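You operate a simulated robot arm through the tools that you are given. There is no shell and no other tool.

Carry out the task below with a simulated robot arm. There is one attempt and no reset: what you move stays moved.

TASK
Switch the scanner off, wipe the smear off the white plate, switch on and test it with the white block.
Fine: Use the teal pad; one scan only; put pad and block back. Set down upright: teal pad. What is to be rubbed or washed off counts as gone when no trace of it is left.

Only the result counts: the job must be done as asked and must still hold three seconds after the hand-in. Knocking over, shifting, dropping, spilling or breaking anything else fails it.

THE ROBOT
A 6-joint arm with a two-finger gripper, fixed in place. Base frame: the origin is on the floor under the middle of its stand, x ahead of it, y to its left, z up; the work surface is at about z = 800. Lengths are in mm, angles in degrees, forces in N, time in s.
It reaches about 1572 mm from its shoulder. Its first joint turns from -166.0 to 166.0 degrees. Payload 2.45 kg.
The tool frame sits at the grasp point between the pads (the TCP): z along the fingers, y along the line on which they close. The tips reach 20 mm beyond it. The gripper opens to 140 mm; its body begins 168 mm behind the TCP.
Orientation is that of the tool frame in the base frame, as a unit quaternion [x, y, z, w]. With the fingers straight down and closing along the base's y, the tool's x points along the base's -x, its y along +y and its z along -z.

THE INTERFACE
- The arm moves only by the tool arm_command. Its argument "motion" is a list of rows, each a list of 6 numbers: the shift along the tool's x, y, z in units of 40 mm (1.0 is 40 mm), then the turn, a rotation vector about the tool's x, y, z in units of 6 degrees (1.0 is 6 degrees). In form: [[x, y, z, wx, wy, wz], ...]. A call has 1 to 20 rows; each row shifts and turns the commanded pose from where the row before left it, along the tool's axes as they then stand. "grip" is the opening, from 0 (shut) to 1 (fully open), set as the call begins (left out, the last holds). A call with a number of a shift or a turn outside -1 to 1 is refused whole. A row lasts 0.2 s, in which the tool goes at most 50 mm and 8.6 degrees; a call with a longer step from one row to the next is refused whole, and so is a gripper value outside its range. A pose out of reach is approached as far as the arm can. The call stops where the force on the tool passes 40 N (or 10 N more than at its start, if that is more) or the arm is blocked; 0.2 s more then pass. Each finger travels about 45 mm/s and halts on what it meets, pressing with about 41 N; the grip force reading is that of the motor and also rises with nothing between the fingers. The clock runs only during rows and for 0.2 s after the last one: add rows that do not move to give the fingers time. It gives the time, the measured TCP pose, the force on the tool (base axes), the opening and the grip force at its end, in the units of the frame above (readings bear some noise), with the torque about the TCP (base axes, N m) and any sound that the robot's microphone picked up.
- Cameras (640 x 400 px; columns grow to the right, rows downward): "scene" is fixed at [400.3, -498.8, 1574.5]; the picture's right is [0.70, -0.71, 0.00], its down [-0.42, -0.41, -0.81] and it looks along [0.58, 0.57, -0.59] (base axes); focal length 370 px, centre (320, 200). "wrist" rides on the gripper at [78, 11, -209] in the tool frame; the picture's right is [-0.14, 0.99, 0.00], its down [-0.92, -0.13, -0.37] and it looks along [-0.37, -0.05, 0.93] (tool axes); focal length 280 px, centre (320, 200). There is no depth. A picture from a camera that has moved, and an enlarged one, comes with that camera's place and axes in the base frame and with its lens.
- camera(camera): a new picture of that camera. It takes no simulated time.
- close_up(camera, box): a new picture of the part [left, top, right, bottom] of that camera's present view, enlarged. It takes no simulated time.
- close_job(): hands the job in; it is judged then, once.

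Places have to be worked out from the pictures, the camera data and where the tool is seen. Open the gripper and draw the arm clear of the work before you hand the job in, unless the task says otherwise.

The tools are called after "Emit:" as name(argument=value, ...) on one line, values as JSON. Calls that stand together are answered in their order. arm_command: Moves the arm, as the interface text tells. Its arguments: {"type":"object","properties":{"motion":{"type":"array"},"grip":{"type":"number"}},"required":["motion"]} The other tools are called the same way: camera (camera) takes a picture; close_up (camera, box) takes an enlarged picture of a part of a camera's view; close_job () hands the job in.

At the start:

```text
clock: 0.0
tool_pos: [810.9, -95.1, 1259.0]
tool_rot: [0.0, 1.0, -0.001, 0.0]
force: [-0.5, -0.2, 0.1]
torque: [0.01, -0.01, 0.04]
finger_gap: 140.1
grip_force: 0.0
```

scene: 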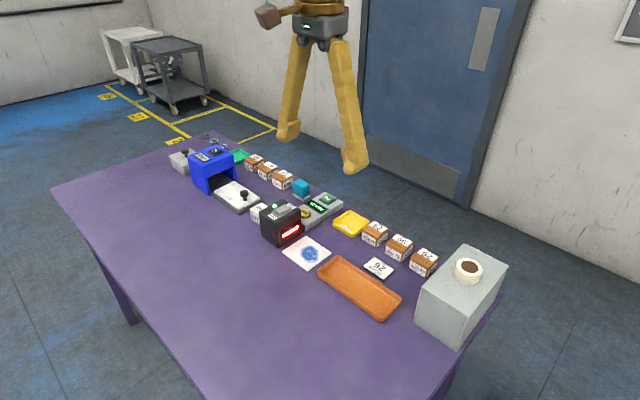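
wrist: 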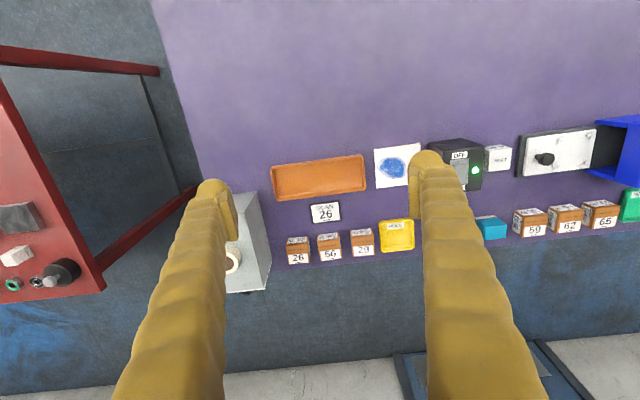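

I'll start with enlarged views of the table to identify the scanner, plate, pad, and blocks.

Emit:
close_up(camera="scene", box=[160, 130, 340, 250])

Emit:
close_up(camera="scene", box=[240, 180, 400, 280])

Emit:
close_up(camera="scene", box=[300, 200, 520, 350])

Emit:
close_up(camera="wrist", box=[400, 100, 640, 250])

Emit:
close_up(camera="wrist", box=[220, 130, 460, 280])

```text
3.33 times, centred on (250, 190) of scene
camera zoom: at [400.3, -498.8, 1574.5], right [0.7, -0.71, 0.0], down [-0.42, -0.41, -0.81], along [0.58, 0.57, -0.59], focal length 1232 px, centre (553, 233)
```

zoom: 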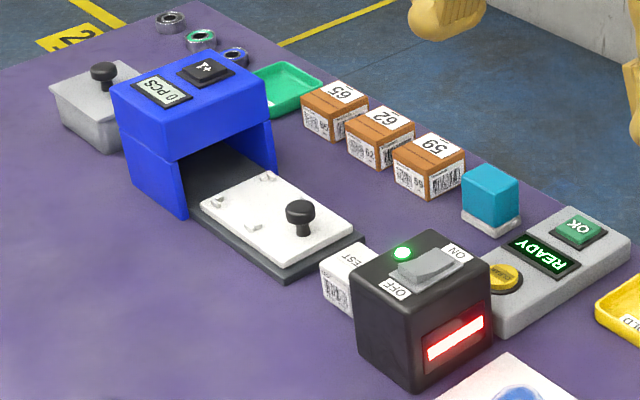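

```text
4.00 times, centred on (320, 230) of scene
camera zoom: at [400.3, -498.8, 1574.5], right [0.7, -0.71, 0.0], down [-0.42, -0.41, -0.81], along [0.58, 0.57, -0.59], focal length 1479 px, centre (320, 80)
```

zoom: 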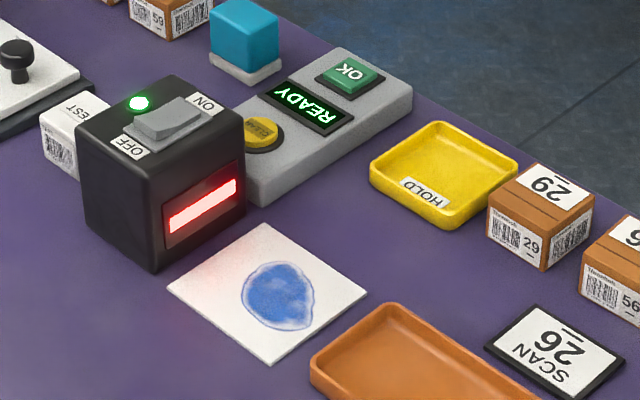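

```text
2.67 times, centred on (410, 275) of scene
camera zoom: at [400.3, -498.8, 1574.5], right [0.7, -0.71, 0.0], down [-0.42, -0.41, -0.81], along [0.58, 0.57, -0.59], focal length 986 px, centre (80, 0)
```

zoom: 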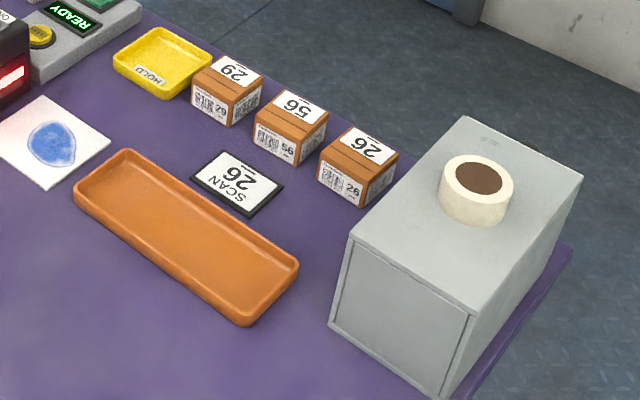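

```text
2.67 times, centred on (520, 175) of wrist
camera zoom: at [732.9, -83.0, 1468.2], right [0.14, 0.99, 0.0], down [0.92, -0.13, 0.37], along [0.37, -0.05, -0.93], focal length 748 px, centre (-213, 267)
```

zoom: 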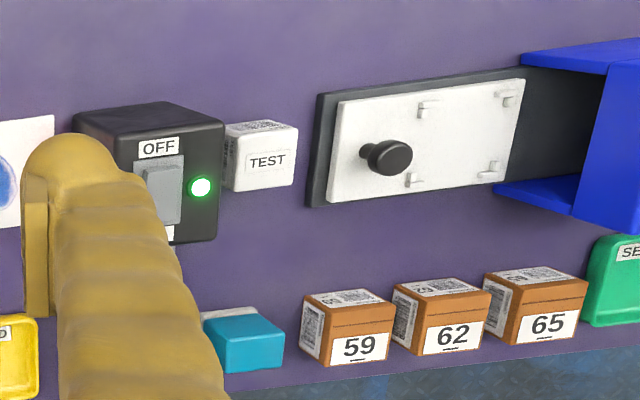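

```text
2.67 times, centred on (340, 205) of wrist
camera zoom: at [732.9, -83.0, 1468.2], right [0.14, 0.99, 0.0], down [0.92, -0.13, 0.37], along [0.37, -0.05, -0.93], focal length 748 px, centre (267, 187)
```

zoom: 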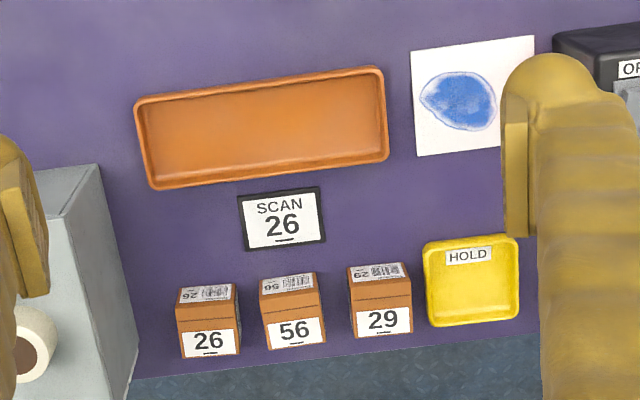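

The scanner (black, lit green LED) has its rocker on top, and the white plate with the blue smear lies in front of its window. I'll move the wrist camera nearer, above the scanner, to measure places better.

Emit:
arm_command(motion=[[-0.185, 0.89, 0.497, 0, 0, 0], [-0.185, 0.89, 0.497, 0, 0, 0], [-0.185, 0.89, 0.497, 0, 0, 0], [-0.185, 0.89, 0.497, 0, 0, 0], [-0.185, 0.89, 0.497, 0, 0, 0], [-0.185, 0.89, 0.497, 0, 0, 0], [-0.185, 0.89, 0.497, 0, 0, 0], [-0.185, 0.89, 0.497, 0, 0, 0], [0, 0, 0, 0, 0, 0]], grip=1)

Emit:
camera(camera="wrist")

Emit:
close_up(camera="wrist", box=[220, 60, 460, 210])

Emit:
camera(camera="scene")

```text
clock: 2.0
tool_pos: [870.1, 191.3, 1103.3]
tool_rot: [0.0, 1.0, 0.0, -0.001]
force: [0.3, -0.7, 0.2]
torque: [0.0, 0.02, 0.01]
finger_gap: 140.0
grip_force: 0.1
```

```text
taken
camera wrist: at [791.6, 202.5, 1311.4], right [0.14, 0.99, 0.0], down [0.92, -0.13, 0.37], along [0.37, -0.05, -0.93], focal length 280 px, centre (320, 200)
```

wrist: 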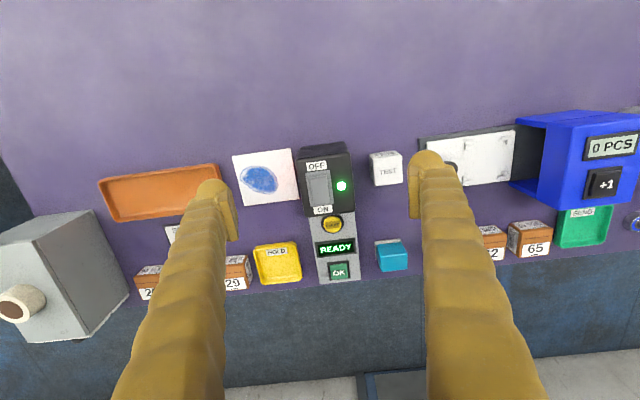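

```text
2.67 times, centred on (340, 135) of wrist
camera zoom: at [791.6, 202.5, 1311.4], right [0.14, 0.99, 0.0], down [0.92, -0.13, 0.37], along [0.37, -0.05, -0.93], focal length 748 px, centre (267, 373)
```

zoom: 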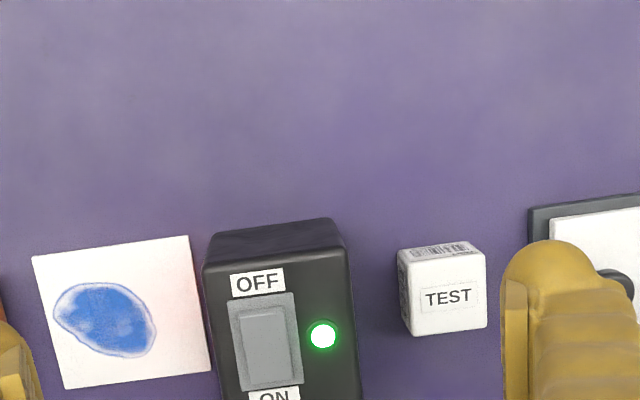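

```text
taken
```

scene: 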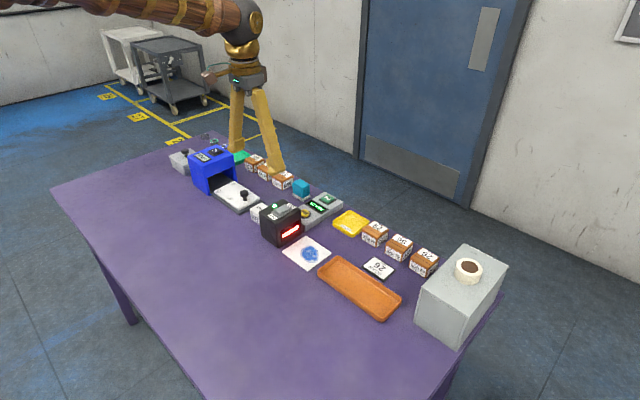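

The plate measures about x 886–988, y 25–134, the scanner top is near z 896, and the rocker is centred near (937, 182) with OFF towards −x and ON towards +x. I'll close the fingers and hover above the rocker to see how the tips line up.

Emit:
arm_command(motion=[[-0.42, -0.058, 0.645, 0, 0, 0], [-0.42, -0.058, 0.645, 0, 0, 0], [-0.42, -0.058, 0.645, 0, 0, 0], [-0.42, -0.058, 0.645, 0, 0, 0], [0, 0, 0, 0, 0, 0], [0, 0, 0, 0, 0, 0], [0, 0, 0, 0, 0, 0], [0, 0, 0, 0, 0, 0], [0, 0, 0, 0, 0, 0]], grip=0)

Emit:
camera(camera="wrist")

Emit:
close_up(camera="scene", box=[220, 140, 348, 220])

Emit:
close_up(camera="scene", box=[240, 190, 320, 240])

Emit:
close_up(camera="wrist", box=[340, 80, 500, 180])

```text
clock: 4.0
tool_pos: [939.7, 178.7, 998.8]
tool_rot: [0.0, 1.0, 0.0, 0.001]
force: [-0.1, 0.1, -0.3]
torque: [-0.02, 0.0, -0.02]
finger_gap: 0.2
grip_force: 29.3
```

```text
taken
camera wrist: at [859.9, 190.6, 1207.2], right [0.14, 0.99, 0.0], down [0.92, -0.13, 0.37], along [0.37, -0.05, -0.93], focal length 280 px, centre (320, 200)
```

wrist: 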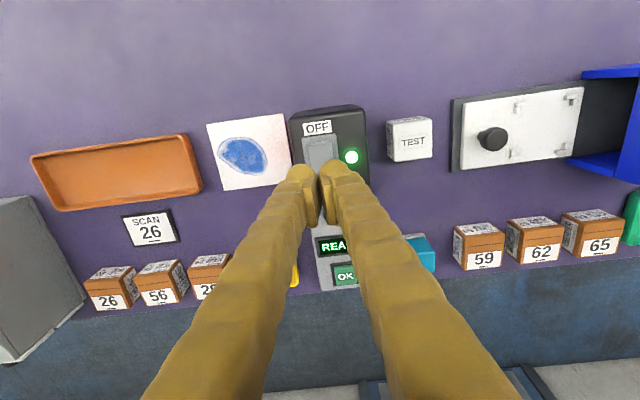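

```text
5.00 times, centred on (284, 180) of scene
camera zoom: at [400.3, -498.8, 1574.5], right [0.7, -0.71, 0.0], down [-0.42, -0.41, -0.81], along [0.58, 0.57, -0.59], focal length 1849 px, centre (500, 300)
```

zoom: 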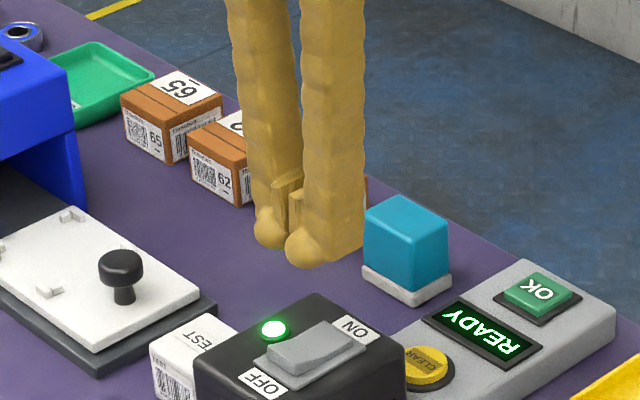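

```text
8.00 times, centred on (280, 215) of scene
camera zoom: at [400.3, -498.8, 1574.5], right [0.7, -0.71, 0.0], down [-0.42, -0.41, -0.81], along [0.58, 0.57, -0.59], focal length 2958 px, centre (640, 80)
```

zoom: 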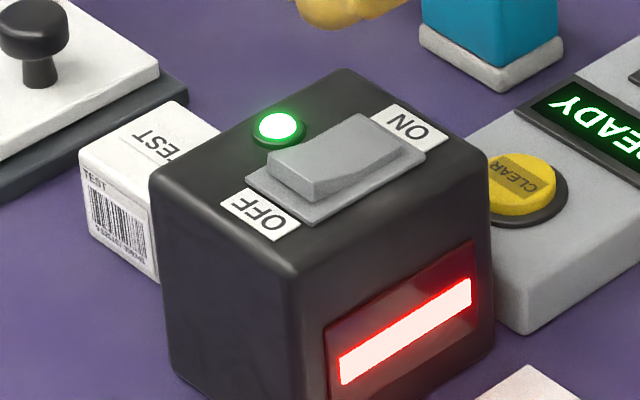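

```text
4.00 times, centred on (420, 130) of wrist
camera zoom: at [859.9, 190.6, 1207.2], right [0.14, 0.99, 0.0], down [0.92, -0.13, 0.37], along [0.37, -0.05, -0.93], focal length 1122 px, centre (-80, 480)
```

zoom: 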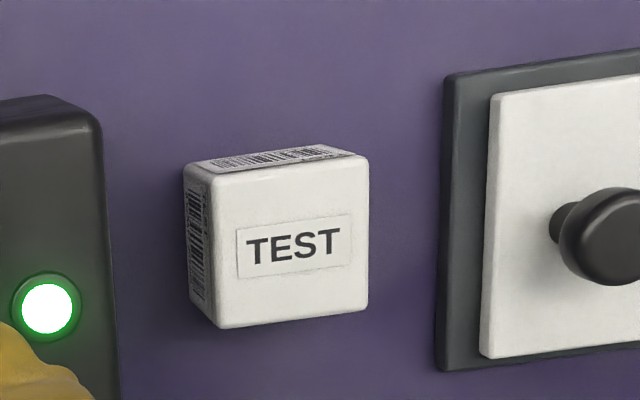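

The rocker's OFF end stands raised and the ON end is down, so it is on. I'll come down above the OFF end, stopping short of contact, and check alignment.

Emit:
arm_command(motion=[[0.24, 0.02, 0.6, 0, 0, 0], [0.24, 0.02, 0.6, 0, 0, 0], [0, 0, 0.3, 0, 0, 0], [0, 0, 0, 0, 0, 0]])

Emit:
close_up(camera="scene", box=[240, 170, 336, 230])

Emit:
close_up(camera="wrist", box=[260, 110, 420, 210])

```text
clock: 5.0
tool_pos: [919.4, 180.0, 937.4]
tool_rot: [0.0, 1.0, 0.0, 0.001]
force: [0.1, 0.2, 1.0]
torque: [-0.05, -0.02, 0.01]
finger_gap: 0.0
grip_force: 29.3
```

```text
6.67 times, centred on (288, 200) of scene
camera zoom: at [400.3, -498.8, 1574.5], right [0.7, -0.71, 0.0], down [-0.42, -0.41, -0.81], along [0.58, 0.57, -0.59], focal length 2465 px, centre (533, 200)
```

zoom: 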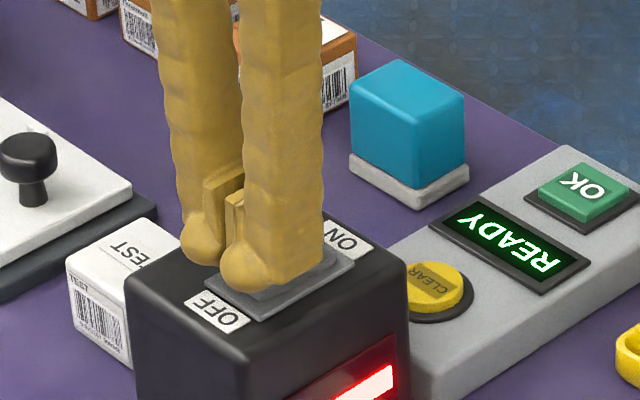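

```text
4.00 times, centred on (340, 160) of wrist
camera zoom: at [841.6, 192.7, 1145.5], right [0.14, 0.99, 0.0], down [0.92, -0.13, 0.37], along [0.37, -0.05, -0.93], focal length 1122 px, centre (240, 360)
```

zoom: 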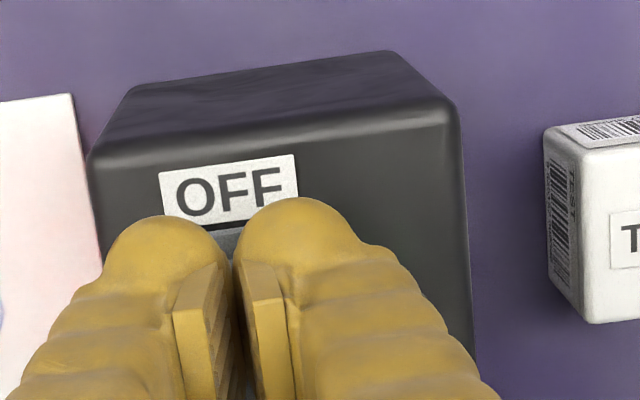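

The tips sit just over the OFF end, a little far towards the pivot. I'll shift 13 mm towards −x and press down in small steps, watching the force and the LED.

Emit:
arm_command(motion=[[0.325, 0, 0, 0, 0, 0], [0, 0, 0.1, 0, 0, 0], [0, 0, 0.1, 0, 0, 0], [0, 0, 0.1, 0, 0, 0], [0, 0, 0.1, 0, 0, 0], [0, 0, 0, 0, 0, 0]])

Emit:
close_up(camera="scene", box=[240, 170, 336, 230])

Emit:
close_up(camera="wrist", box=[260, 110, 420, 210])

```text
clock: 6.0
tool_pos: [909.2, 181.5, 927.9]
tool_rot: [0.0, 1.0, 0.001, 0.003]
force: [-5.4, -2.6, 12.3]
torque: [-0.07, -0.03, 0.02]
finger_gap: 5.9
grip_force: 29.3
heard: click
stopped in row 5: the force on the tool passed its limit at 47 N (the readings are from after the stop); the commanded pose is now the measured one
```

```text
6.67 times, centred on (288, 200) of scene
camera zoom: at [400.3, -498.8, 1574.5], right [0.7, -0.71, 0.0], down [-0.42, -0.41, -0.81], along [0.58, 0.57, -0.59], focal length 2465 px, centre (533, 200)
```

zoom: 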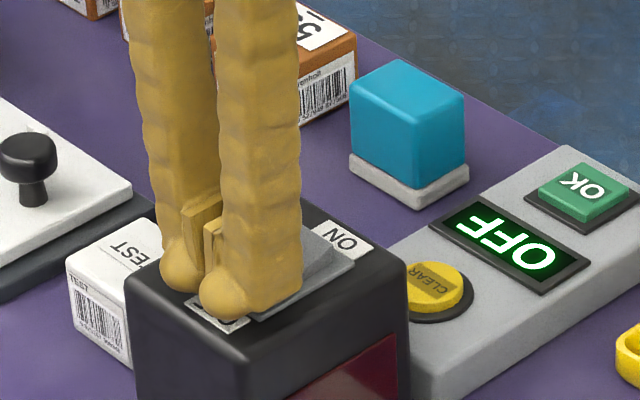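

```text
4.00 times, centred on (340, 160) of wrist
camera zoom: at [828.9, 193.4, 1136.7], right [0.14, 0.99, 0.0], down [0.92, -0.13, 0.37], along [0.37, -0.05, -0.93], focal length 1122 px, centre (240, 360)
```

zoom: 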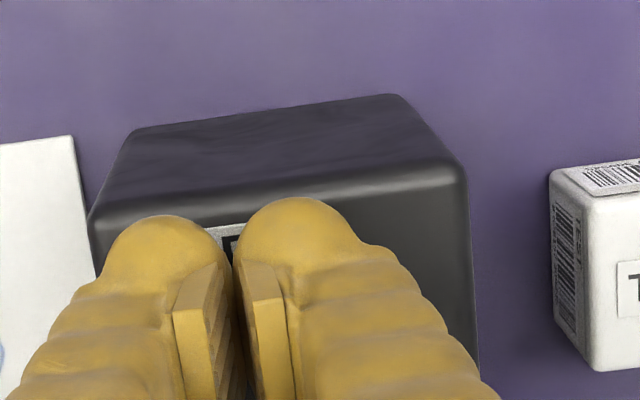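

A click, the LED is dark, and the display reads OFF, so the scanner is off. I'll lift straight up, open the fingers, and move to where I can see the teal pad from above.

Emit:
arm_command(motion=[[0, 0, -0.6, 0, 0, 0], [0, 0, -1, 0, 0, 0], [0, 0, -1, 0, 0, 0], [0, 0, -0.8, 0, 0, 0], [-0.72, 0.715, 0, 0, 0, 0], [-0.72, 0.715, 0, 0, 0, 0], [-0.72, 0.715, 0, 0, 0, 0], [-0.72, 0.715, 0, 0, 0, 0], [0, 0, 0, 0, 0, 0]])

Emit:
arm_command(motion=[[0, 0, 0, 0, 0, 0], [0, 0, 0, 0, 0, 0], [0, 0, 0, 0, 0, 0], [0, 0, 0, 0, 0, 0], [0, 0, 0, 0, 0, 0]], grip=0.7)

Emit:
camera(camera="wrist")

Emit:
close_up(camera="wrist", box=[240, 100, 480, 250])

Emit:
close_up(camera="scene", box=[240, 130, 400, 230])

```text
clock: 8.0
tool_pos: [1025.6, 299.4, 1062.4]
tool_rot: [0.0, 1.0, 0.001, 0.001]
force: [0.0, 0.2, 0.6]
torque: [-0.02, -0.02, 0.0]
finger_gap: 0.0
grip_force: 29.5
```

```text
clock: 9.2
tool_pos: [1025.0, 298.5, 1061.8]
tool_rot: [0.001, 1.0, 0.001, 0.002]
force: [0.3, 0.1, -0.5]
torque: [0.0, 0.01, 0.01]
finger_gap: 98.1
grip_force: 0.0
```

```text
taken
camera wrist: at [945.7, 309.9, 1270.7], right [0.14, 0.99, 0.0], down [0.92, -0.13, 0.37], along [0.37, -0.05, -0.93], focal length 280 px, centre (320, 200)
```

wrist: 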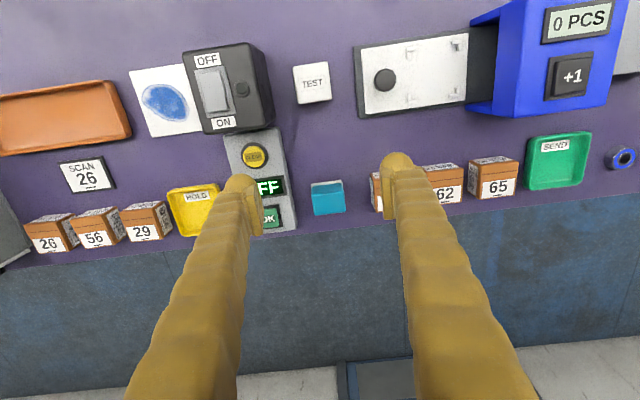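

```text
2.67 times, centred on (360, 175) of wrist
camera zoom: at [945.7, 309.9, 1270.7], right [0.14, 0.99, 0.0], down [0.92, -0.13, 0.37], along [0.37, -0.05, -0.93], focal length 748 px, centre (213, 267)
```

zoom: 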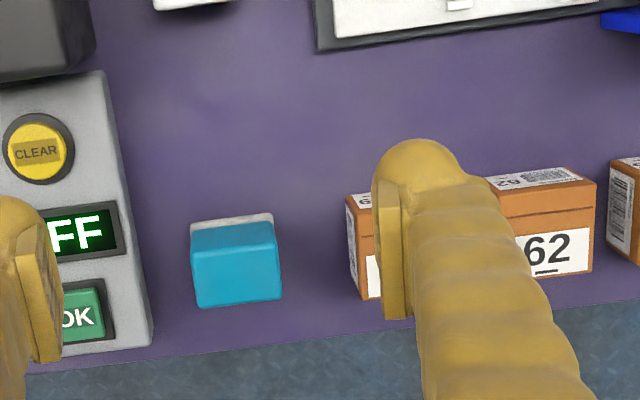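

```text
4.00 times, centred on (320, 180) of scene
camera zoom: at [400.3, -498.8, 1574.5], right [0.7, -0.71, 0.0], down [-0.42, -0.41, -0.81], along [0.58, 0.57, -0.59], focal length 1479 px, centre (320, 280)
```

zoom: 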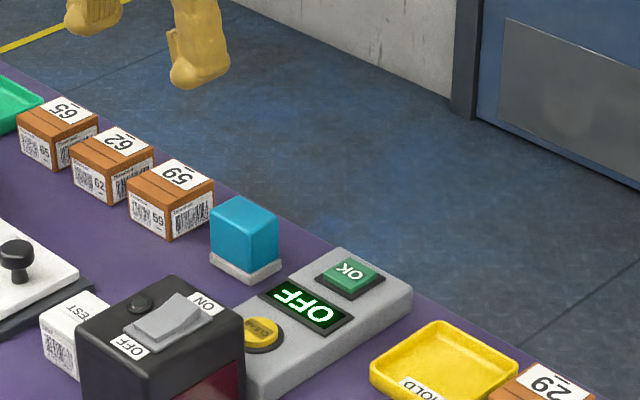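

Pad located about x 1102–1137, y 275–326, top near z 857, on a slightly wider white felt base. A grasp closing along x avoids its neighbours (console and block 59), so I'll turn the gripper 90° and look from the +y side, which also lets me check the TEST block's other face.

Emit:
arm_command(motion=[[0, 0, 0, 0, 0, 1], [0, 0, 0, 0, 0, 1], [0, 0, 0, 0, 0, 1], [0, 0, 0, 0, 0, 1], [0, 0, 0, 0, 0, 1], [0, 0, 0, 0, 0, 1], [0, 0, 0, 0, 0, 1], [0, 0, 0, 0, 0, 1], [0, 0, 0, 0, 0, 1], [0, 0, 0, 0, 0, 1], [0, 0, 0, 0, 0, 1], [0, 0, 0, 0, 0, 1], [0, 0, 0, 0, 0, 1], [0, 0, 0, 0, 0, 1], [0, 0, 0, 0, 0, 1], [0.68, 0.7, 0, 0, 0, 0], [0.68, 0.7, 0, 0, 0, 0], [0.68, 0.7, 0, 0, 0, 0], [0, 0, 0, 0, 0, 0]])

Emit:
camera(camera="wrist")

Emit:
camera(camera="scene")

```text
clock: 13.2
tool_pos: [1106.4, 375.1, 1066.6]
tool_rot: [0.707, 0.707, 0.002, 0.001]
force: [0.2, -0.5, 0.2]
torque: [0.01, 0.02, 0.04]
finger_gap: 98.1
grip_force: 0.0
```

```text
taken
camera wrist: at [1115.4, 454.9, 1275.5], right [0.99, -0.14, 0.0], down [-0.13, -0.92, 0.37], along [-0.05, -0.36, -0.93], focal length 280 px, centre (320, 200)
```

wrist: 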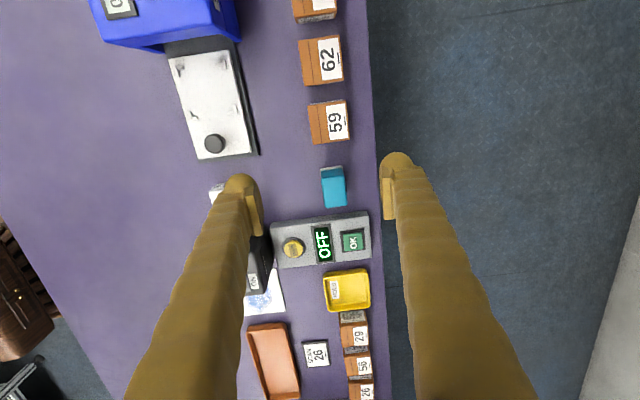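

```text
taken
```

scene: 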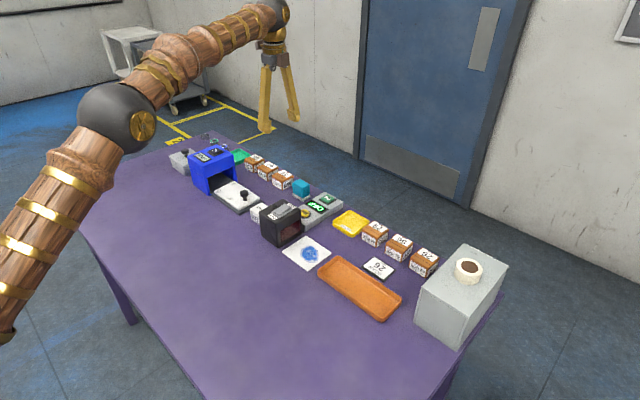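

Now zoom on the pad from this side, and also on the TEST block region.

Emit:
close_up(camera="wrist", box=[280, 140, 400, 215])

Emit:
close_up(camera="scene", box=[270, 165, 334, 205])

```text
5.33 times, centred on (340, 178) of wrist
camera zoom: at [1115.4, 454.9, 1275.5], right [0.99, -0.14, 0.0], down [-0.13, -0.92, 0.37], along [-0.05, -0.36, -0.93], focal length 1495 px, centre (213, 320)
```

zoom: 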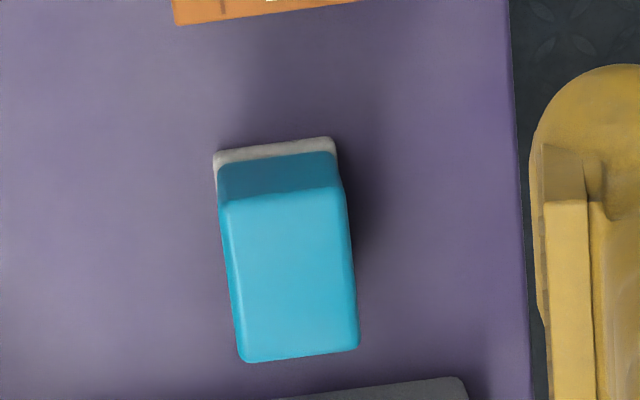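

```text
10.00 times, centred on (302, 185) of scene
camera zoom: at [400.3, -498.8, 1574.5], right [0.7, -0.71, 0.0], down [-0.42, -0.41, -0.81], along [0.58, 0.57, -0.59], focal length 3698 px, centre (500, 350)
```

zoom: 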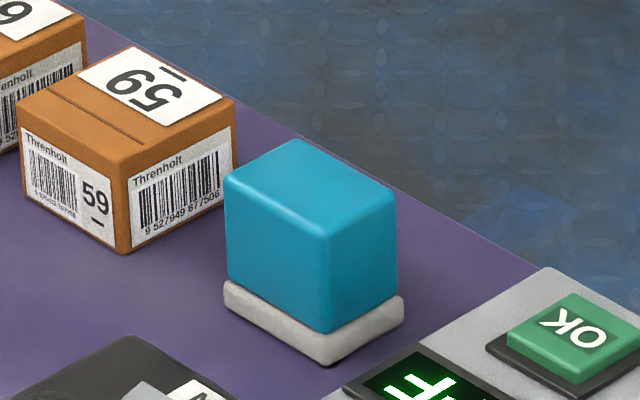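

From both sides the pad is centred near (1117, 298), 35 mm wide in x and 50 mm in y, and the table edge is well beyond it at x≈1196. I'll hover over it with the fingers about 78 mm apart.

Emit:
arm_command(motion=[[-0.49, 0.0725, 0.85, 0, 0, 0], [-0.49, 0.0725, 0.85, 0, 0, 0], [-0.49, 0.0725, 0.85, 0, 0, 0], [-0.49, 0.0725, 0.85, 0, 0, 0], [0, 0, 0, 0, 0, 0], [0, 0, 0, 0, 0, 0]], grip=0.55)

Emit:
camera(camera="wrist")

Emit:
close_up(camera="scene", box=[260, 140, 356, 200])

```text
clock: 14.6
tool_pos: [1117.2, 299.0, 928.8]
tool_rot: [0.707, 0.707, 0.002, 0.002]
force: [0.0, -0.3, 0.1]
torque: [0.01, 0.0, 0.01]
finger_gap: 77.2
grip_force: 0.0
```

```text
taken
camera wrist: at [1126.3, 377.0, 1137.2], right [0.99, -0.14, 0.0], down [-0.13, -0.92, 0.37], along [-0.05, -0.36, -0.93], focal length 280 px, centre (320, 200)
```

wrist: 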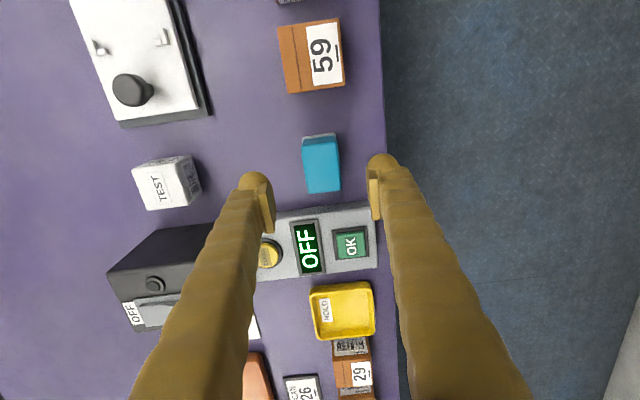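

```text
6.67 times, centred on (308, 170) of scene
camera zoom: at [400.3, -498.8, 1574.5], right [0.7, -0.71, 0.0], down [-0.42, -0.41, -0.81], along [0.58, 0.57, -0.59], focal length 2465 px, centre (400, 400)
```

zoom: 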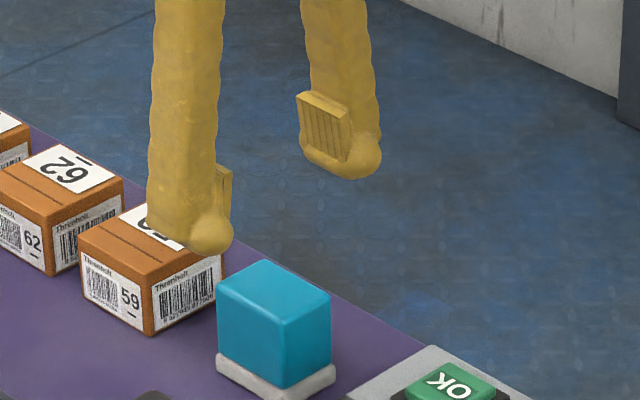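

The fingers straddle the pad. I'll zoom in to understand the fingertip shape before descending, and check the TEST block faces visible from here.

Emit:
close_up(camera="scene", box=[276, 150, 324, 180])

Emit:
close_up(camera="wrist", box=[120, 140, 216, 220])

Emit:
close_up(camera="wrist", box=[230, 120, 410, 232])

```text
13.33 times, centred on (300, 165) of scene
camera zoom: at [400.3, -498.8, 1574.5], right [0.7, -0.71, 0.0], down [-0.42, -0.41, -0.81], along [0.58, 0.57, -0.59], focal length 4930 px, centre (587, 667)
```

zoom: 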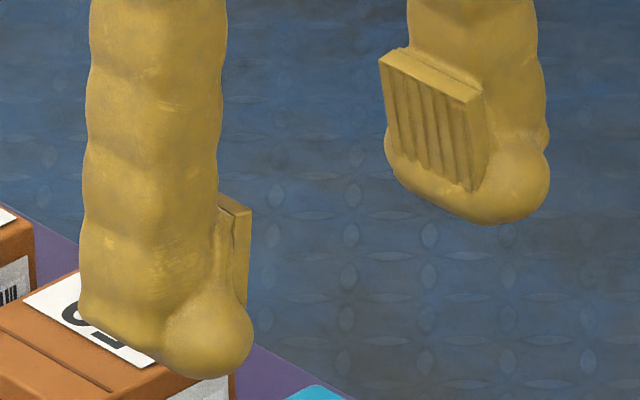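

```text
5.00 times, centred on (168, 180) of wrist
camera zoom: at [1126.3, 377.0, 1137.2], right [0.99, -0.14, 0.0], down [-0.13, -0.92, 0.37], along [-0.05, -0.36, -0.93], focal length 1402 px, centre (1080, 300)
```

zoom: 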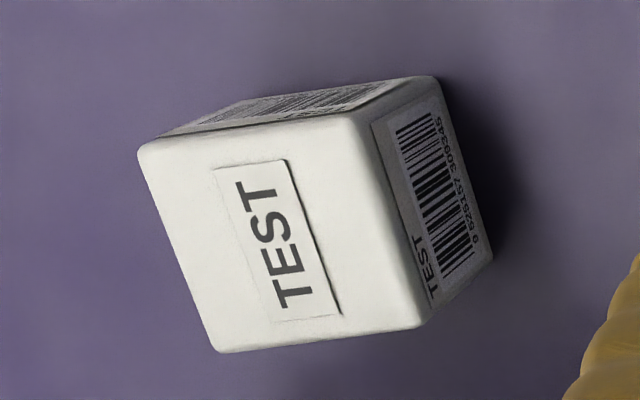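

```text
3.56 times, centred on (320, 176) of wrist
camera zoom: at [1126.3, 377.0, 1137.2], right [0.99, -0.14, 0.0], down [-0.13, -0.92, 0.37], along [-0.05, -0.36, -0.93], focal length 997 px, centre (320, 285)
```

zoom: 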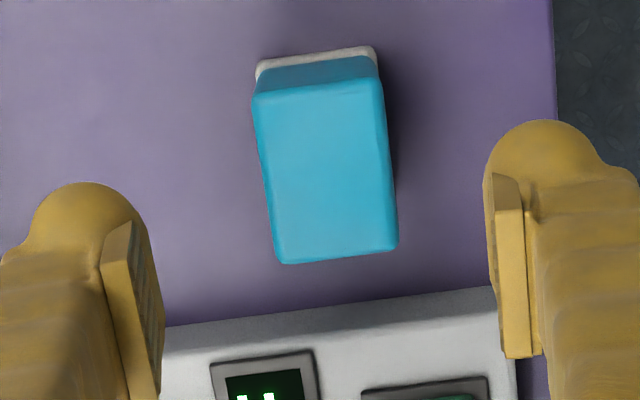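

TEST carries barcodes on all sides, so its +y face can be read directly. The fingers are centred on the pad, so I'll go down to TCP z≈842, keeping the tips just above the felt base.

Emit:
arm_command(motion=[[0, 0.02, 0.7, 0, 0, 0], [0, 0, 0.7, 0, 0, 0], [0, 0, 0.5, 0, 0, 0], [0, 0, 0.275, 0, 0, 0], [0, 0, 0, 0, 0, 0]])

Emit:
close_up(camera="scene", box=[260, 150, 356, 210])

Emit:
close_up(camera="wrist", box=[230, 120, 410, 232])

```text
clock: 15.8
tool_pos: [1120.7, 297.1, 842.0]
tool_rot: [0.707, 0.707, 0.003, 0.001]
force: [-0.3, 0.6, 0.0]
torque: [0.01, -0.03, 0.01]
finger_gap: 77.3
grip_force: 0.1
```

```text
6.67 times, centred on (308, 180) of scene
camera zoom: at [400.3, -498.8, 1574.5], right [0.7, -0.71, 0.0], down [-0.42, -0.41, -0.81], along [0.58, 0.57, -0.59], focal length 2465 px, centre (400, 333)
```

zoom: 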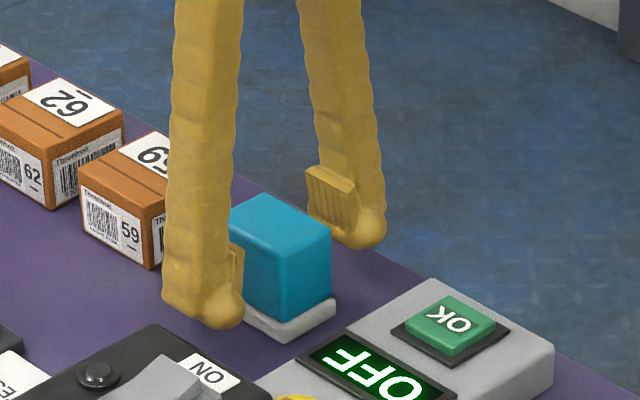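

```text
3.56 times, centred on (320, 176) of wrist
camera zoom: at [1129.5, 376.5, 1050.7], right [0.99, -0.14, 0.0], down [-0.13, -0.92, 0.37], along [-0.05, -0.36, -0.93], focal length 997 px, centre (320, 285)
```

zoom: 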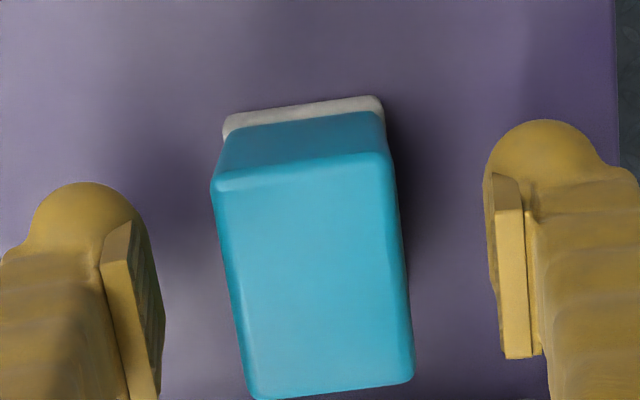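

Fingers straddle the teal body cleanly. Closing on the pad now.

Emit:
arm_command(motion=[[0, 0, 0, 0, 0, 0], [0, 0, 0, 0, 0, 0], [0, 0, 0, 0, 0, 0], [0, 0, 0, 0, 0, 0], [0, 0, 0, 0, 0, 0]], grip=0.1)

Emit:
close_up(camera="wrist", box=[230, 120, 410, 232])

Emit:
close_up(camera="scene", box=[260, 150, 356, 210])

```text
clock: 17.0
tool_pos: [1120.3, 296.7, 842.9]
tool_rot: [0.708, 0.707, 0.003, 0.001]
force: [-0.8, -0.4, 0.2]
torque: [-0.03, 0.03, 0.0]
finger_gap: 36.4
grip_force: 41.2
```

```text
3.56 times, centred on (320, 176) of wrist
camera zoom: at [1129.5, 376.6, 1050.8], right [0.99, -0.14, 0.0], down [-0.13, -0.92, 0.37], along [-0.05, -0.36, -0.93], focal length 997 px, centre (320, 285)
```

zoom: 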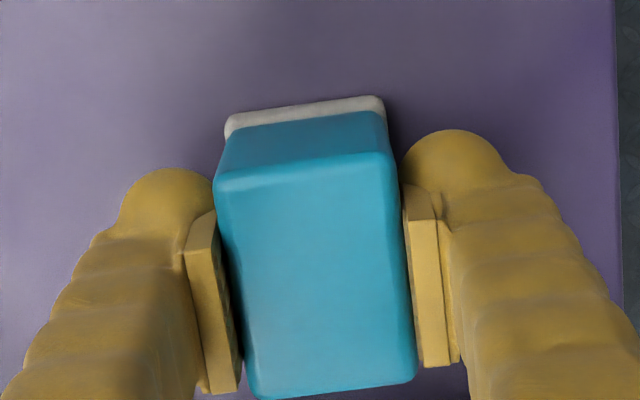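

```text
6.67 times, centred on (308, 180) of scene
camera zoom: at [400.3, -498.8, 1574.5], right [0.7, -0.71, 0.0], down [-0.42, -0.41, -0.81], along [0.58, 0.57, -0.59], focal length 2465 px, centre (400, 333)
```

zoom: 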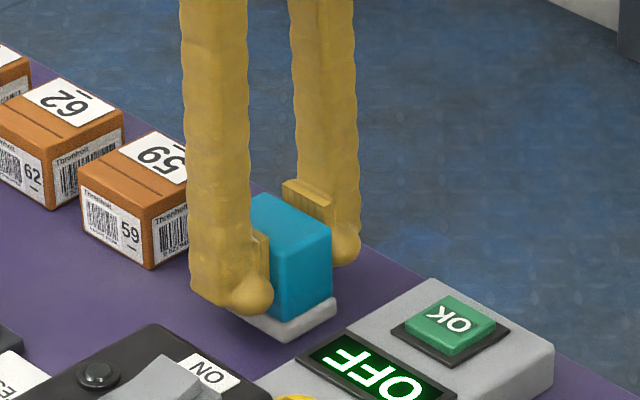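

Grip holds at 36 mm. I'll lift the pad straight up well clear, carry it over the plate, and lower to a hover to check alignment with the smear.

Emit:
arm_command(motion=[[0, 0, -0.6, 0, 0, 0], [0, 0, -1, 0, 0, 0], [0, 0, -1, 0, 0, 0], [0, 0, -1, 0, 0, 0], [0, 0, -0.4, 0, 0, 0], [-0.684, -0.574, 0, 0, 0, 0], [-0.684, -0.574, 0, 0, 0, 0], [-0.684, -0.574, 0, 0, 0, 0], [-0.684, -0.574, 0, 0, 0, 0], [-0.684, -0.574, 0, 0, 0, 0], [-0.684, -0.574, 0, 0, 0, 0], [-0.684, -0.574, 0, 0, 0, 0], [-0.684, -0.574, 0, 0, 0, 0], [0, 0, 0.9, 0, 0, 0], [0, 0, 0.9, 0, 0, 0], [0, 0, 0.7, 0, 0, 0], [0, 0, 0, 0, 0, 0]])

Emit:
camera(camera="wrist")

Emit:
close_up(camera="scene", box=[250, 190, 362, 260])

```text
clock: 20.6
tool_pos: [936.0, 79.5, 901.8]
tool_rot: [0.707, 0.707, 0.002, 0.002]
force: [0.2, -0.3, -0.9]
torque: [-0.02, 0.02, -0.02]
finger_gap: 36.6
grip_force: 41.6
```

```text
taken
camera wrist: at [944.1, 158.9, 1110.7], right [0.99, -0.14, 0.0], down [-0.13, -0.92, 0.37], along [-0.05, -0.36, -0.93], focal length 280 px, centre (320, 200)
```

wrist: 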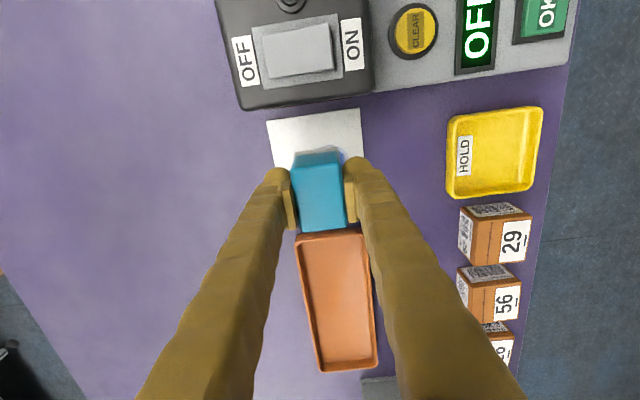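

```text
5.71 times, centred on (306, 225) of scene
camera zoom: at [400.3, -498.8, 1574.5], right [0.7, -0.71, 0.0], down [-0.42, -0.41, -0.81], along [0.58, 0.57, -0.59], focal length 2113 px, centre (400, 57)
```

zoom: 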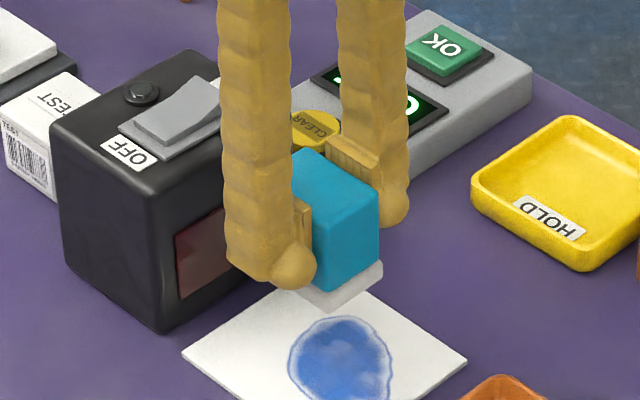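

The pad is aligned over the plate with the scanner off. I'll shift over the smear's middle and descend towards light contact (expected near TCP z≈845).

Emit:
arm_command(motion=[[-0.35, 0, 0.6, 0, 0, 0], [0, 0, 0.65, 0, 0, 0], [0, 0, 0.05, 0, 0, 0], [0, 0, 0.025, 0, 0, 0], [0, 0, 0.025, 0, 0, 0], [0, 0, 0, 0, 0, 0]])

Emit:
close_up(camera="scene", box=[260, 210, 356, 270])

```text
clock: 22.0
tool_pos: [936.0, 64.6, 848.0]
tool_rot: [0.707, 0.707, 0.002, 0.002]
force: [0.6, -0.3, -0.6]
torque: [0.01, 0.03, -0.01]
finger_gap: 36.6
grip_force: 41.3
```

```text
6.67 times, centred on (308, 240) of scene
camera zoom: at [400.3, -498.8, 1574.5], right [0.7, -0.71, 0.0], down [-0.42, -0.41, -0.81], along [0.58, 0.57, -0.59], focal length 2465 px, centre (400, -67)
```

zoom: 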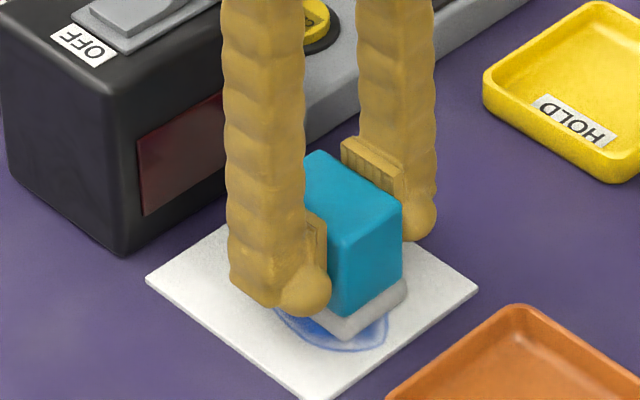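

No contact yet at z≈848. I'll go on in 1 mm steps.

Emit:
arm_command(motion=[[0, 0, 0.025, 0, 0, 0], [0, 0, 0.025, 0, 0, 0], [0, 0, 0, 0, 0, 0]])

```text
clock: 22.8
tool_pos: [935.3, 65.6, 844.0]
tool_rot: [0.707, 0.707, 0.003, 0.002]
force: [-3.5, 1.5, 19.2]
torque: [0.04, 0.33, 0.0]
finger_gap: 36.5
grip_force: 41.1
```

Contact with about 19 N. I'll ease off half a millimetre and start a short stroke along y, watching the plate for movement.

Emit:
arm_command(motion=[[0, 0, -0.0125, 0, 0, 0], [-0.15, 0, 0, 0, 0, 0], [-0.15, 0, 0, 0, 0, 0], [-0.15, 0, 0, 0, 0, 0], [0, 0, 0, 0, 0, 0]])

Emit:
close_up(camera="scene", box=[260, 210, 356, 270])

Emit:
camera(camera="wrist")

```text
clock: 24.0
tool_pos: [937.9, 48.5, 845.8]
tool_rot: [0.707, 0.707, 0.002, 0.001]
force: [0.5, 5.5, 18.8]
torque: [0.2, 0.06, 0.02]
finger_gap: 36.3
grip_force: 41.2
```

```text
6.67 times, centred on (308, 240) of scene
camera zoom: at [400.3, -498.8, 1574.5], right [0.7, -0.71, 0.0], down [-0.42, -0.41, -0.81], along [0.58, 0.57, -0.59], focal length 2465 px, centre (400, -67)
```

zoom: 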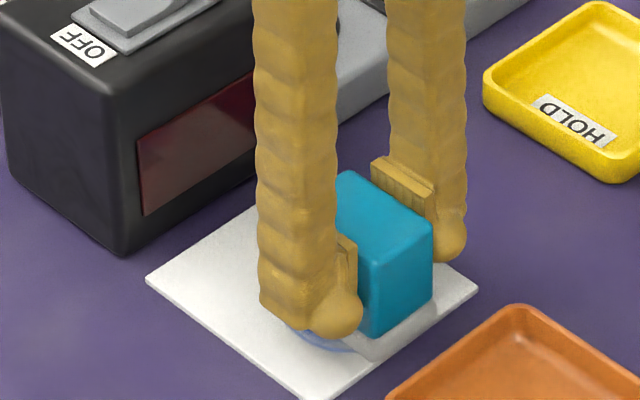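

```text
taken
camera wrist: at [946.3, 127.1, 1054.5], right [0.99, -0.14, 0.01], down [-0.13, -0.92, 0.37], along [-0.05, -0.36, -0.93], focal length 280 px, centre (320, 200)
```

wrist: 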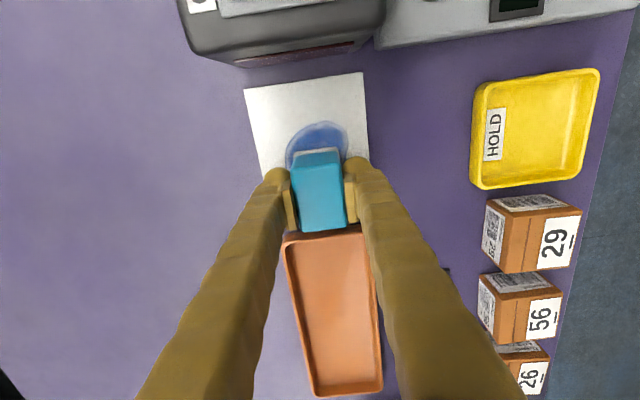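

The plate hasn't moved and the friction is small (≈5 N). I'll stroke back along +y over the smear and look at what remains.

Emit:
arm_command(motion=[[0.2, 0, 0, 0, 0, 0], [0.2, 0, 0, 0, 0, 0], [0.2, 0, 0, 0, 0, 0], [0.2, 0, 0, 0, 0, 0], [0.2, 0, 0, 0, 0, 0], [0.1, 0, 0, 0, 0, 0], [0, 0, 0, 0, 0, 0]])

Emit:
close_up(camera="scene", box=[260, 210, 356, 270])

Emit:
close_up(camera="wrist", box=[220, 60, 420, 240])

```text
clock: 25.6
tool_pos: [936.8, 93.6, 844.4]
tool_rot: [0.707, 0.707, 0.003, 0.002]
force: [-2.7, -4.7, 23.1]
torque: [-0.06, 0.05, 0.0]
finger_gap: 36.5
grip_force: 41.6
```

```text
6.67 times, centred on (308, 240) of scene
camera zoom: at [400.3, -498.8, 1574.5], right [0.7, -0.71, 0.0], down [-0.42, -0.41, -0.81], along [0.58, 0.57, -0.59], focal length 2465 px, centre (400, -67)
```

zoom: 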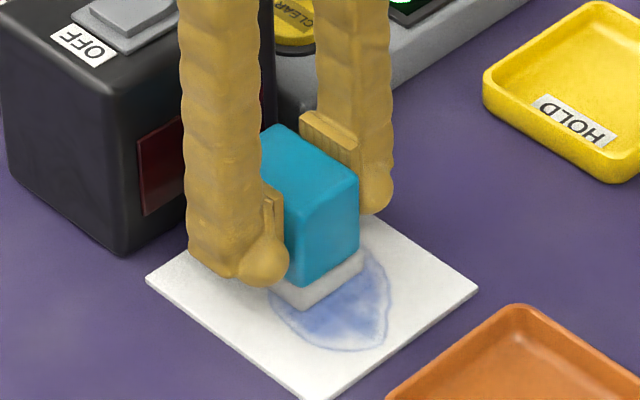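

```text
2.22 times, centred on (320, 150) of wrist
camera zoom: at [946.1, 171.2, 1054.3], right [0.99, -0.14, 0.0], down [-0.13, -0.92, 0.37], along [-0.05, -0.36, -0.93], focal length 623 px, centre (320, 311)
```

zoom: 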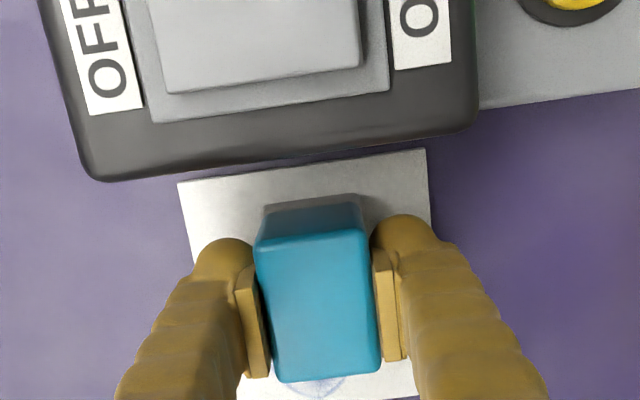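

The smear is fading with each pass and the plate is still in place. I'll continue with strokes shifted to both sides so the whole smear is covered.

Emit:
arm_command(motion=[[0, -0.225, 0, 0, 0, 0], [0, -0.225, 0, 0, 0, 0], [-0.28, 0, 0, 0, 0, 0], [-0.28, 0, 0, 0, 0, 0], [-0.28, 0, 0, 0, 0, 0], [-0.28, 0, 0, 0, 0, 0], [0, 0.3, 0, 0, 0, 0], [0, 0.3, 0, 0, 0, 0], [0, 0.3, 0, 0, 0, 0], [0.28, 0, 0, 0, 0, 0], [0.28, 0, 0, 0, 0, 0], [0.28, 0, 0, 0, 0, 0], [0.28, 0, 0, 0, 0, 0], [0, -0.225, 0, 0, 0, 0], [0, -0.225, 0, 0, 0, 0], [0, 0, 0, 0, 0, 0]])

Emit:
close_up(camera="scene", box=[260, 210, 356, 270])

```text
clock: 29.0
tool_pos: [936.9, 92.7, 846.4]
tool_rot: [0.708, 0.707, 0.001, 0.001]
force: [-0.2, 1.4, 3.2]
torque: [0.08, 0.04, -0.03]
finger_gap: 36.4
grip_force: 40.5
```

```text
6.67 times, centred on (308, 240) of scene
camera zoom: at [400.3, -498.8, 1574.5], right [0.7, -0.71, 0.0], down [-0.42, -0.41, -0.81], along [0.58, 0.57, -0.59], focal length 2465 px, centre (400, -67)
```

zoom: 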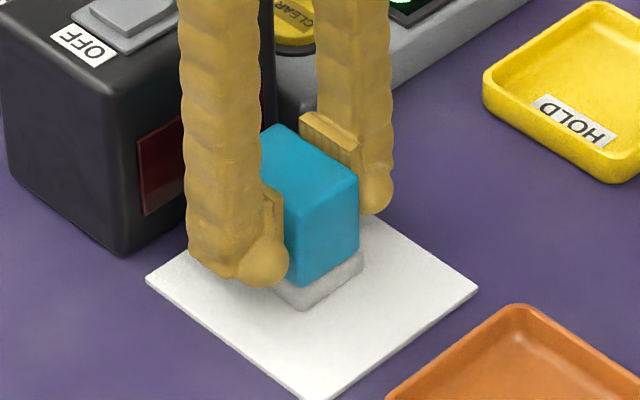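

The visible part of the plate looks clean. I'll lift off and back away to inspect the whole plate closely.

Emit:
arm_command(motion=[[0, 0, -0.5, 0, 0, 0], [0, 0, -1, 0, 0, 0], [0, 0, -1, 0, 0, 0], [0, 0, -1, 0, 0, 0], [0, 0, -0.4, 0, 0, 0], [0.8, 0, 0, 0, 0, 0], [0.8, 0, 0, 0, 0, 0], [0.8, 0, 0, 0, 0, 0], [0, 0, 0, 0, 0, 0]])

Emit:
camera(camera="wrist")

Emit:
close_up(camera="scene", box=[272, 225, 344, 275])

```text
clock: 31.0
tool_pos: [936.6, 189.9, 1002.4]
tool_rot: [0.707, 0.707, 0.002, 0.001]
force: [0.0, 0.5, -1.2]
torque: [0.02, -0.03, -0.03]
finger_gap: 36.3
grip_force: 40.8
```

```text
taken
camera wrist: at [946.7, 269.0, 1210.6], right [0.99, -0.14, 0.0], down [-0.13, -0.92, 0.37], along [-0.05, -0.36, -0.93], focal length 280 px, centre (320, 200)
```

wrist: 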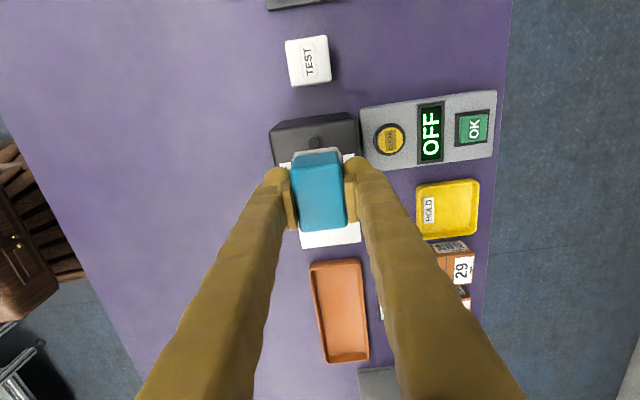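

```text
8.00 times, centred on (308, 250) of scene
camera zoom: at [400.3, -498.8, 1574.5], right [0.7, -0.71, 0.0], down [-0.42, -0.41, -0.81], along [0.58, 0.57, -0.59], focal length 2958 px, centre (416, -200)
```

zoom: 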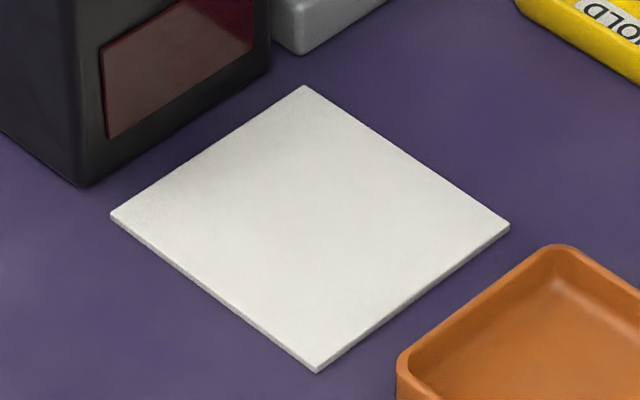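

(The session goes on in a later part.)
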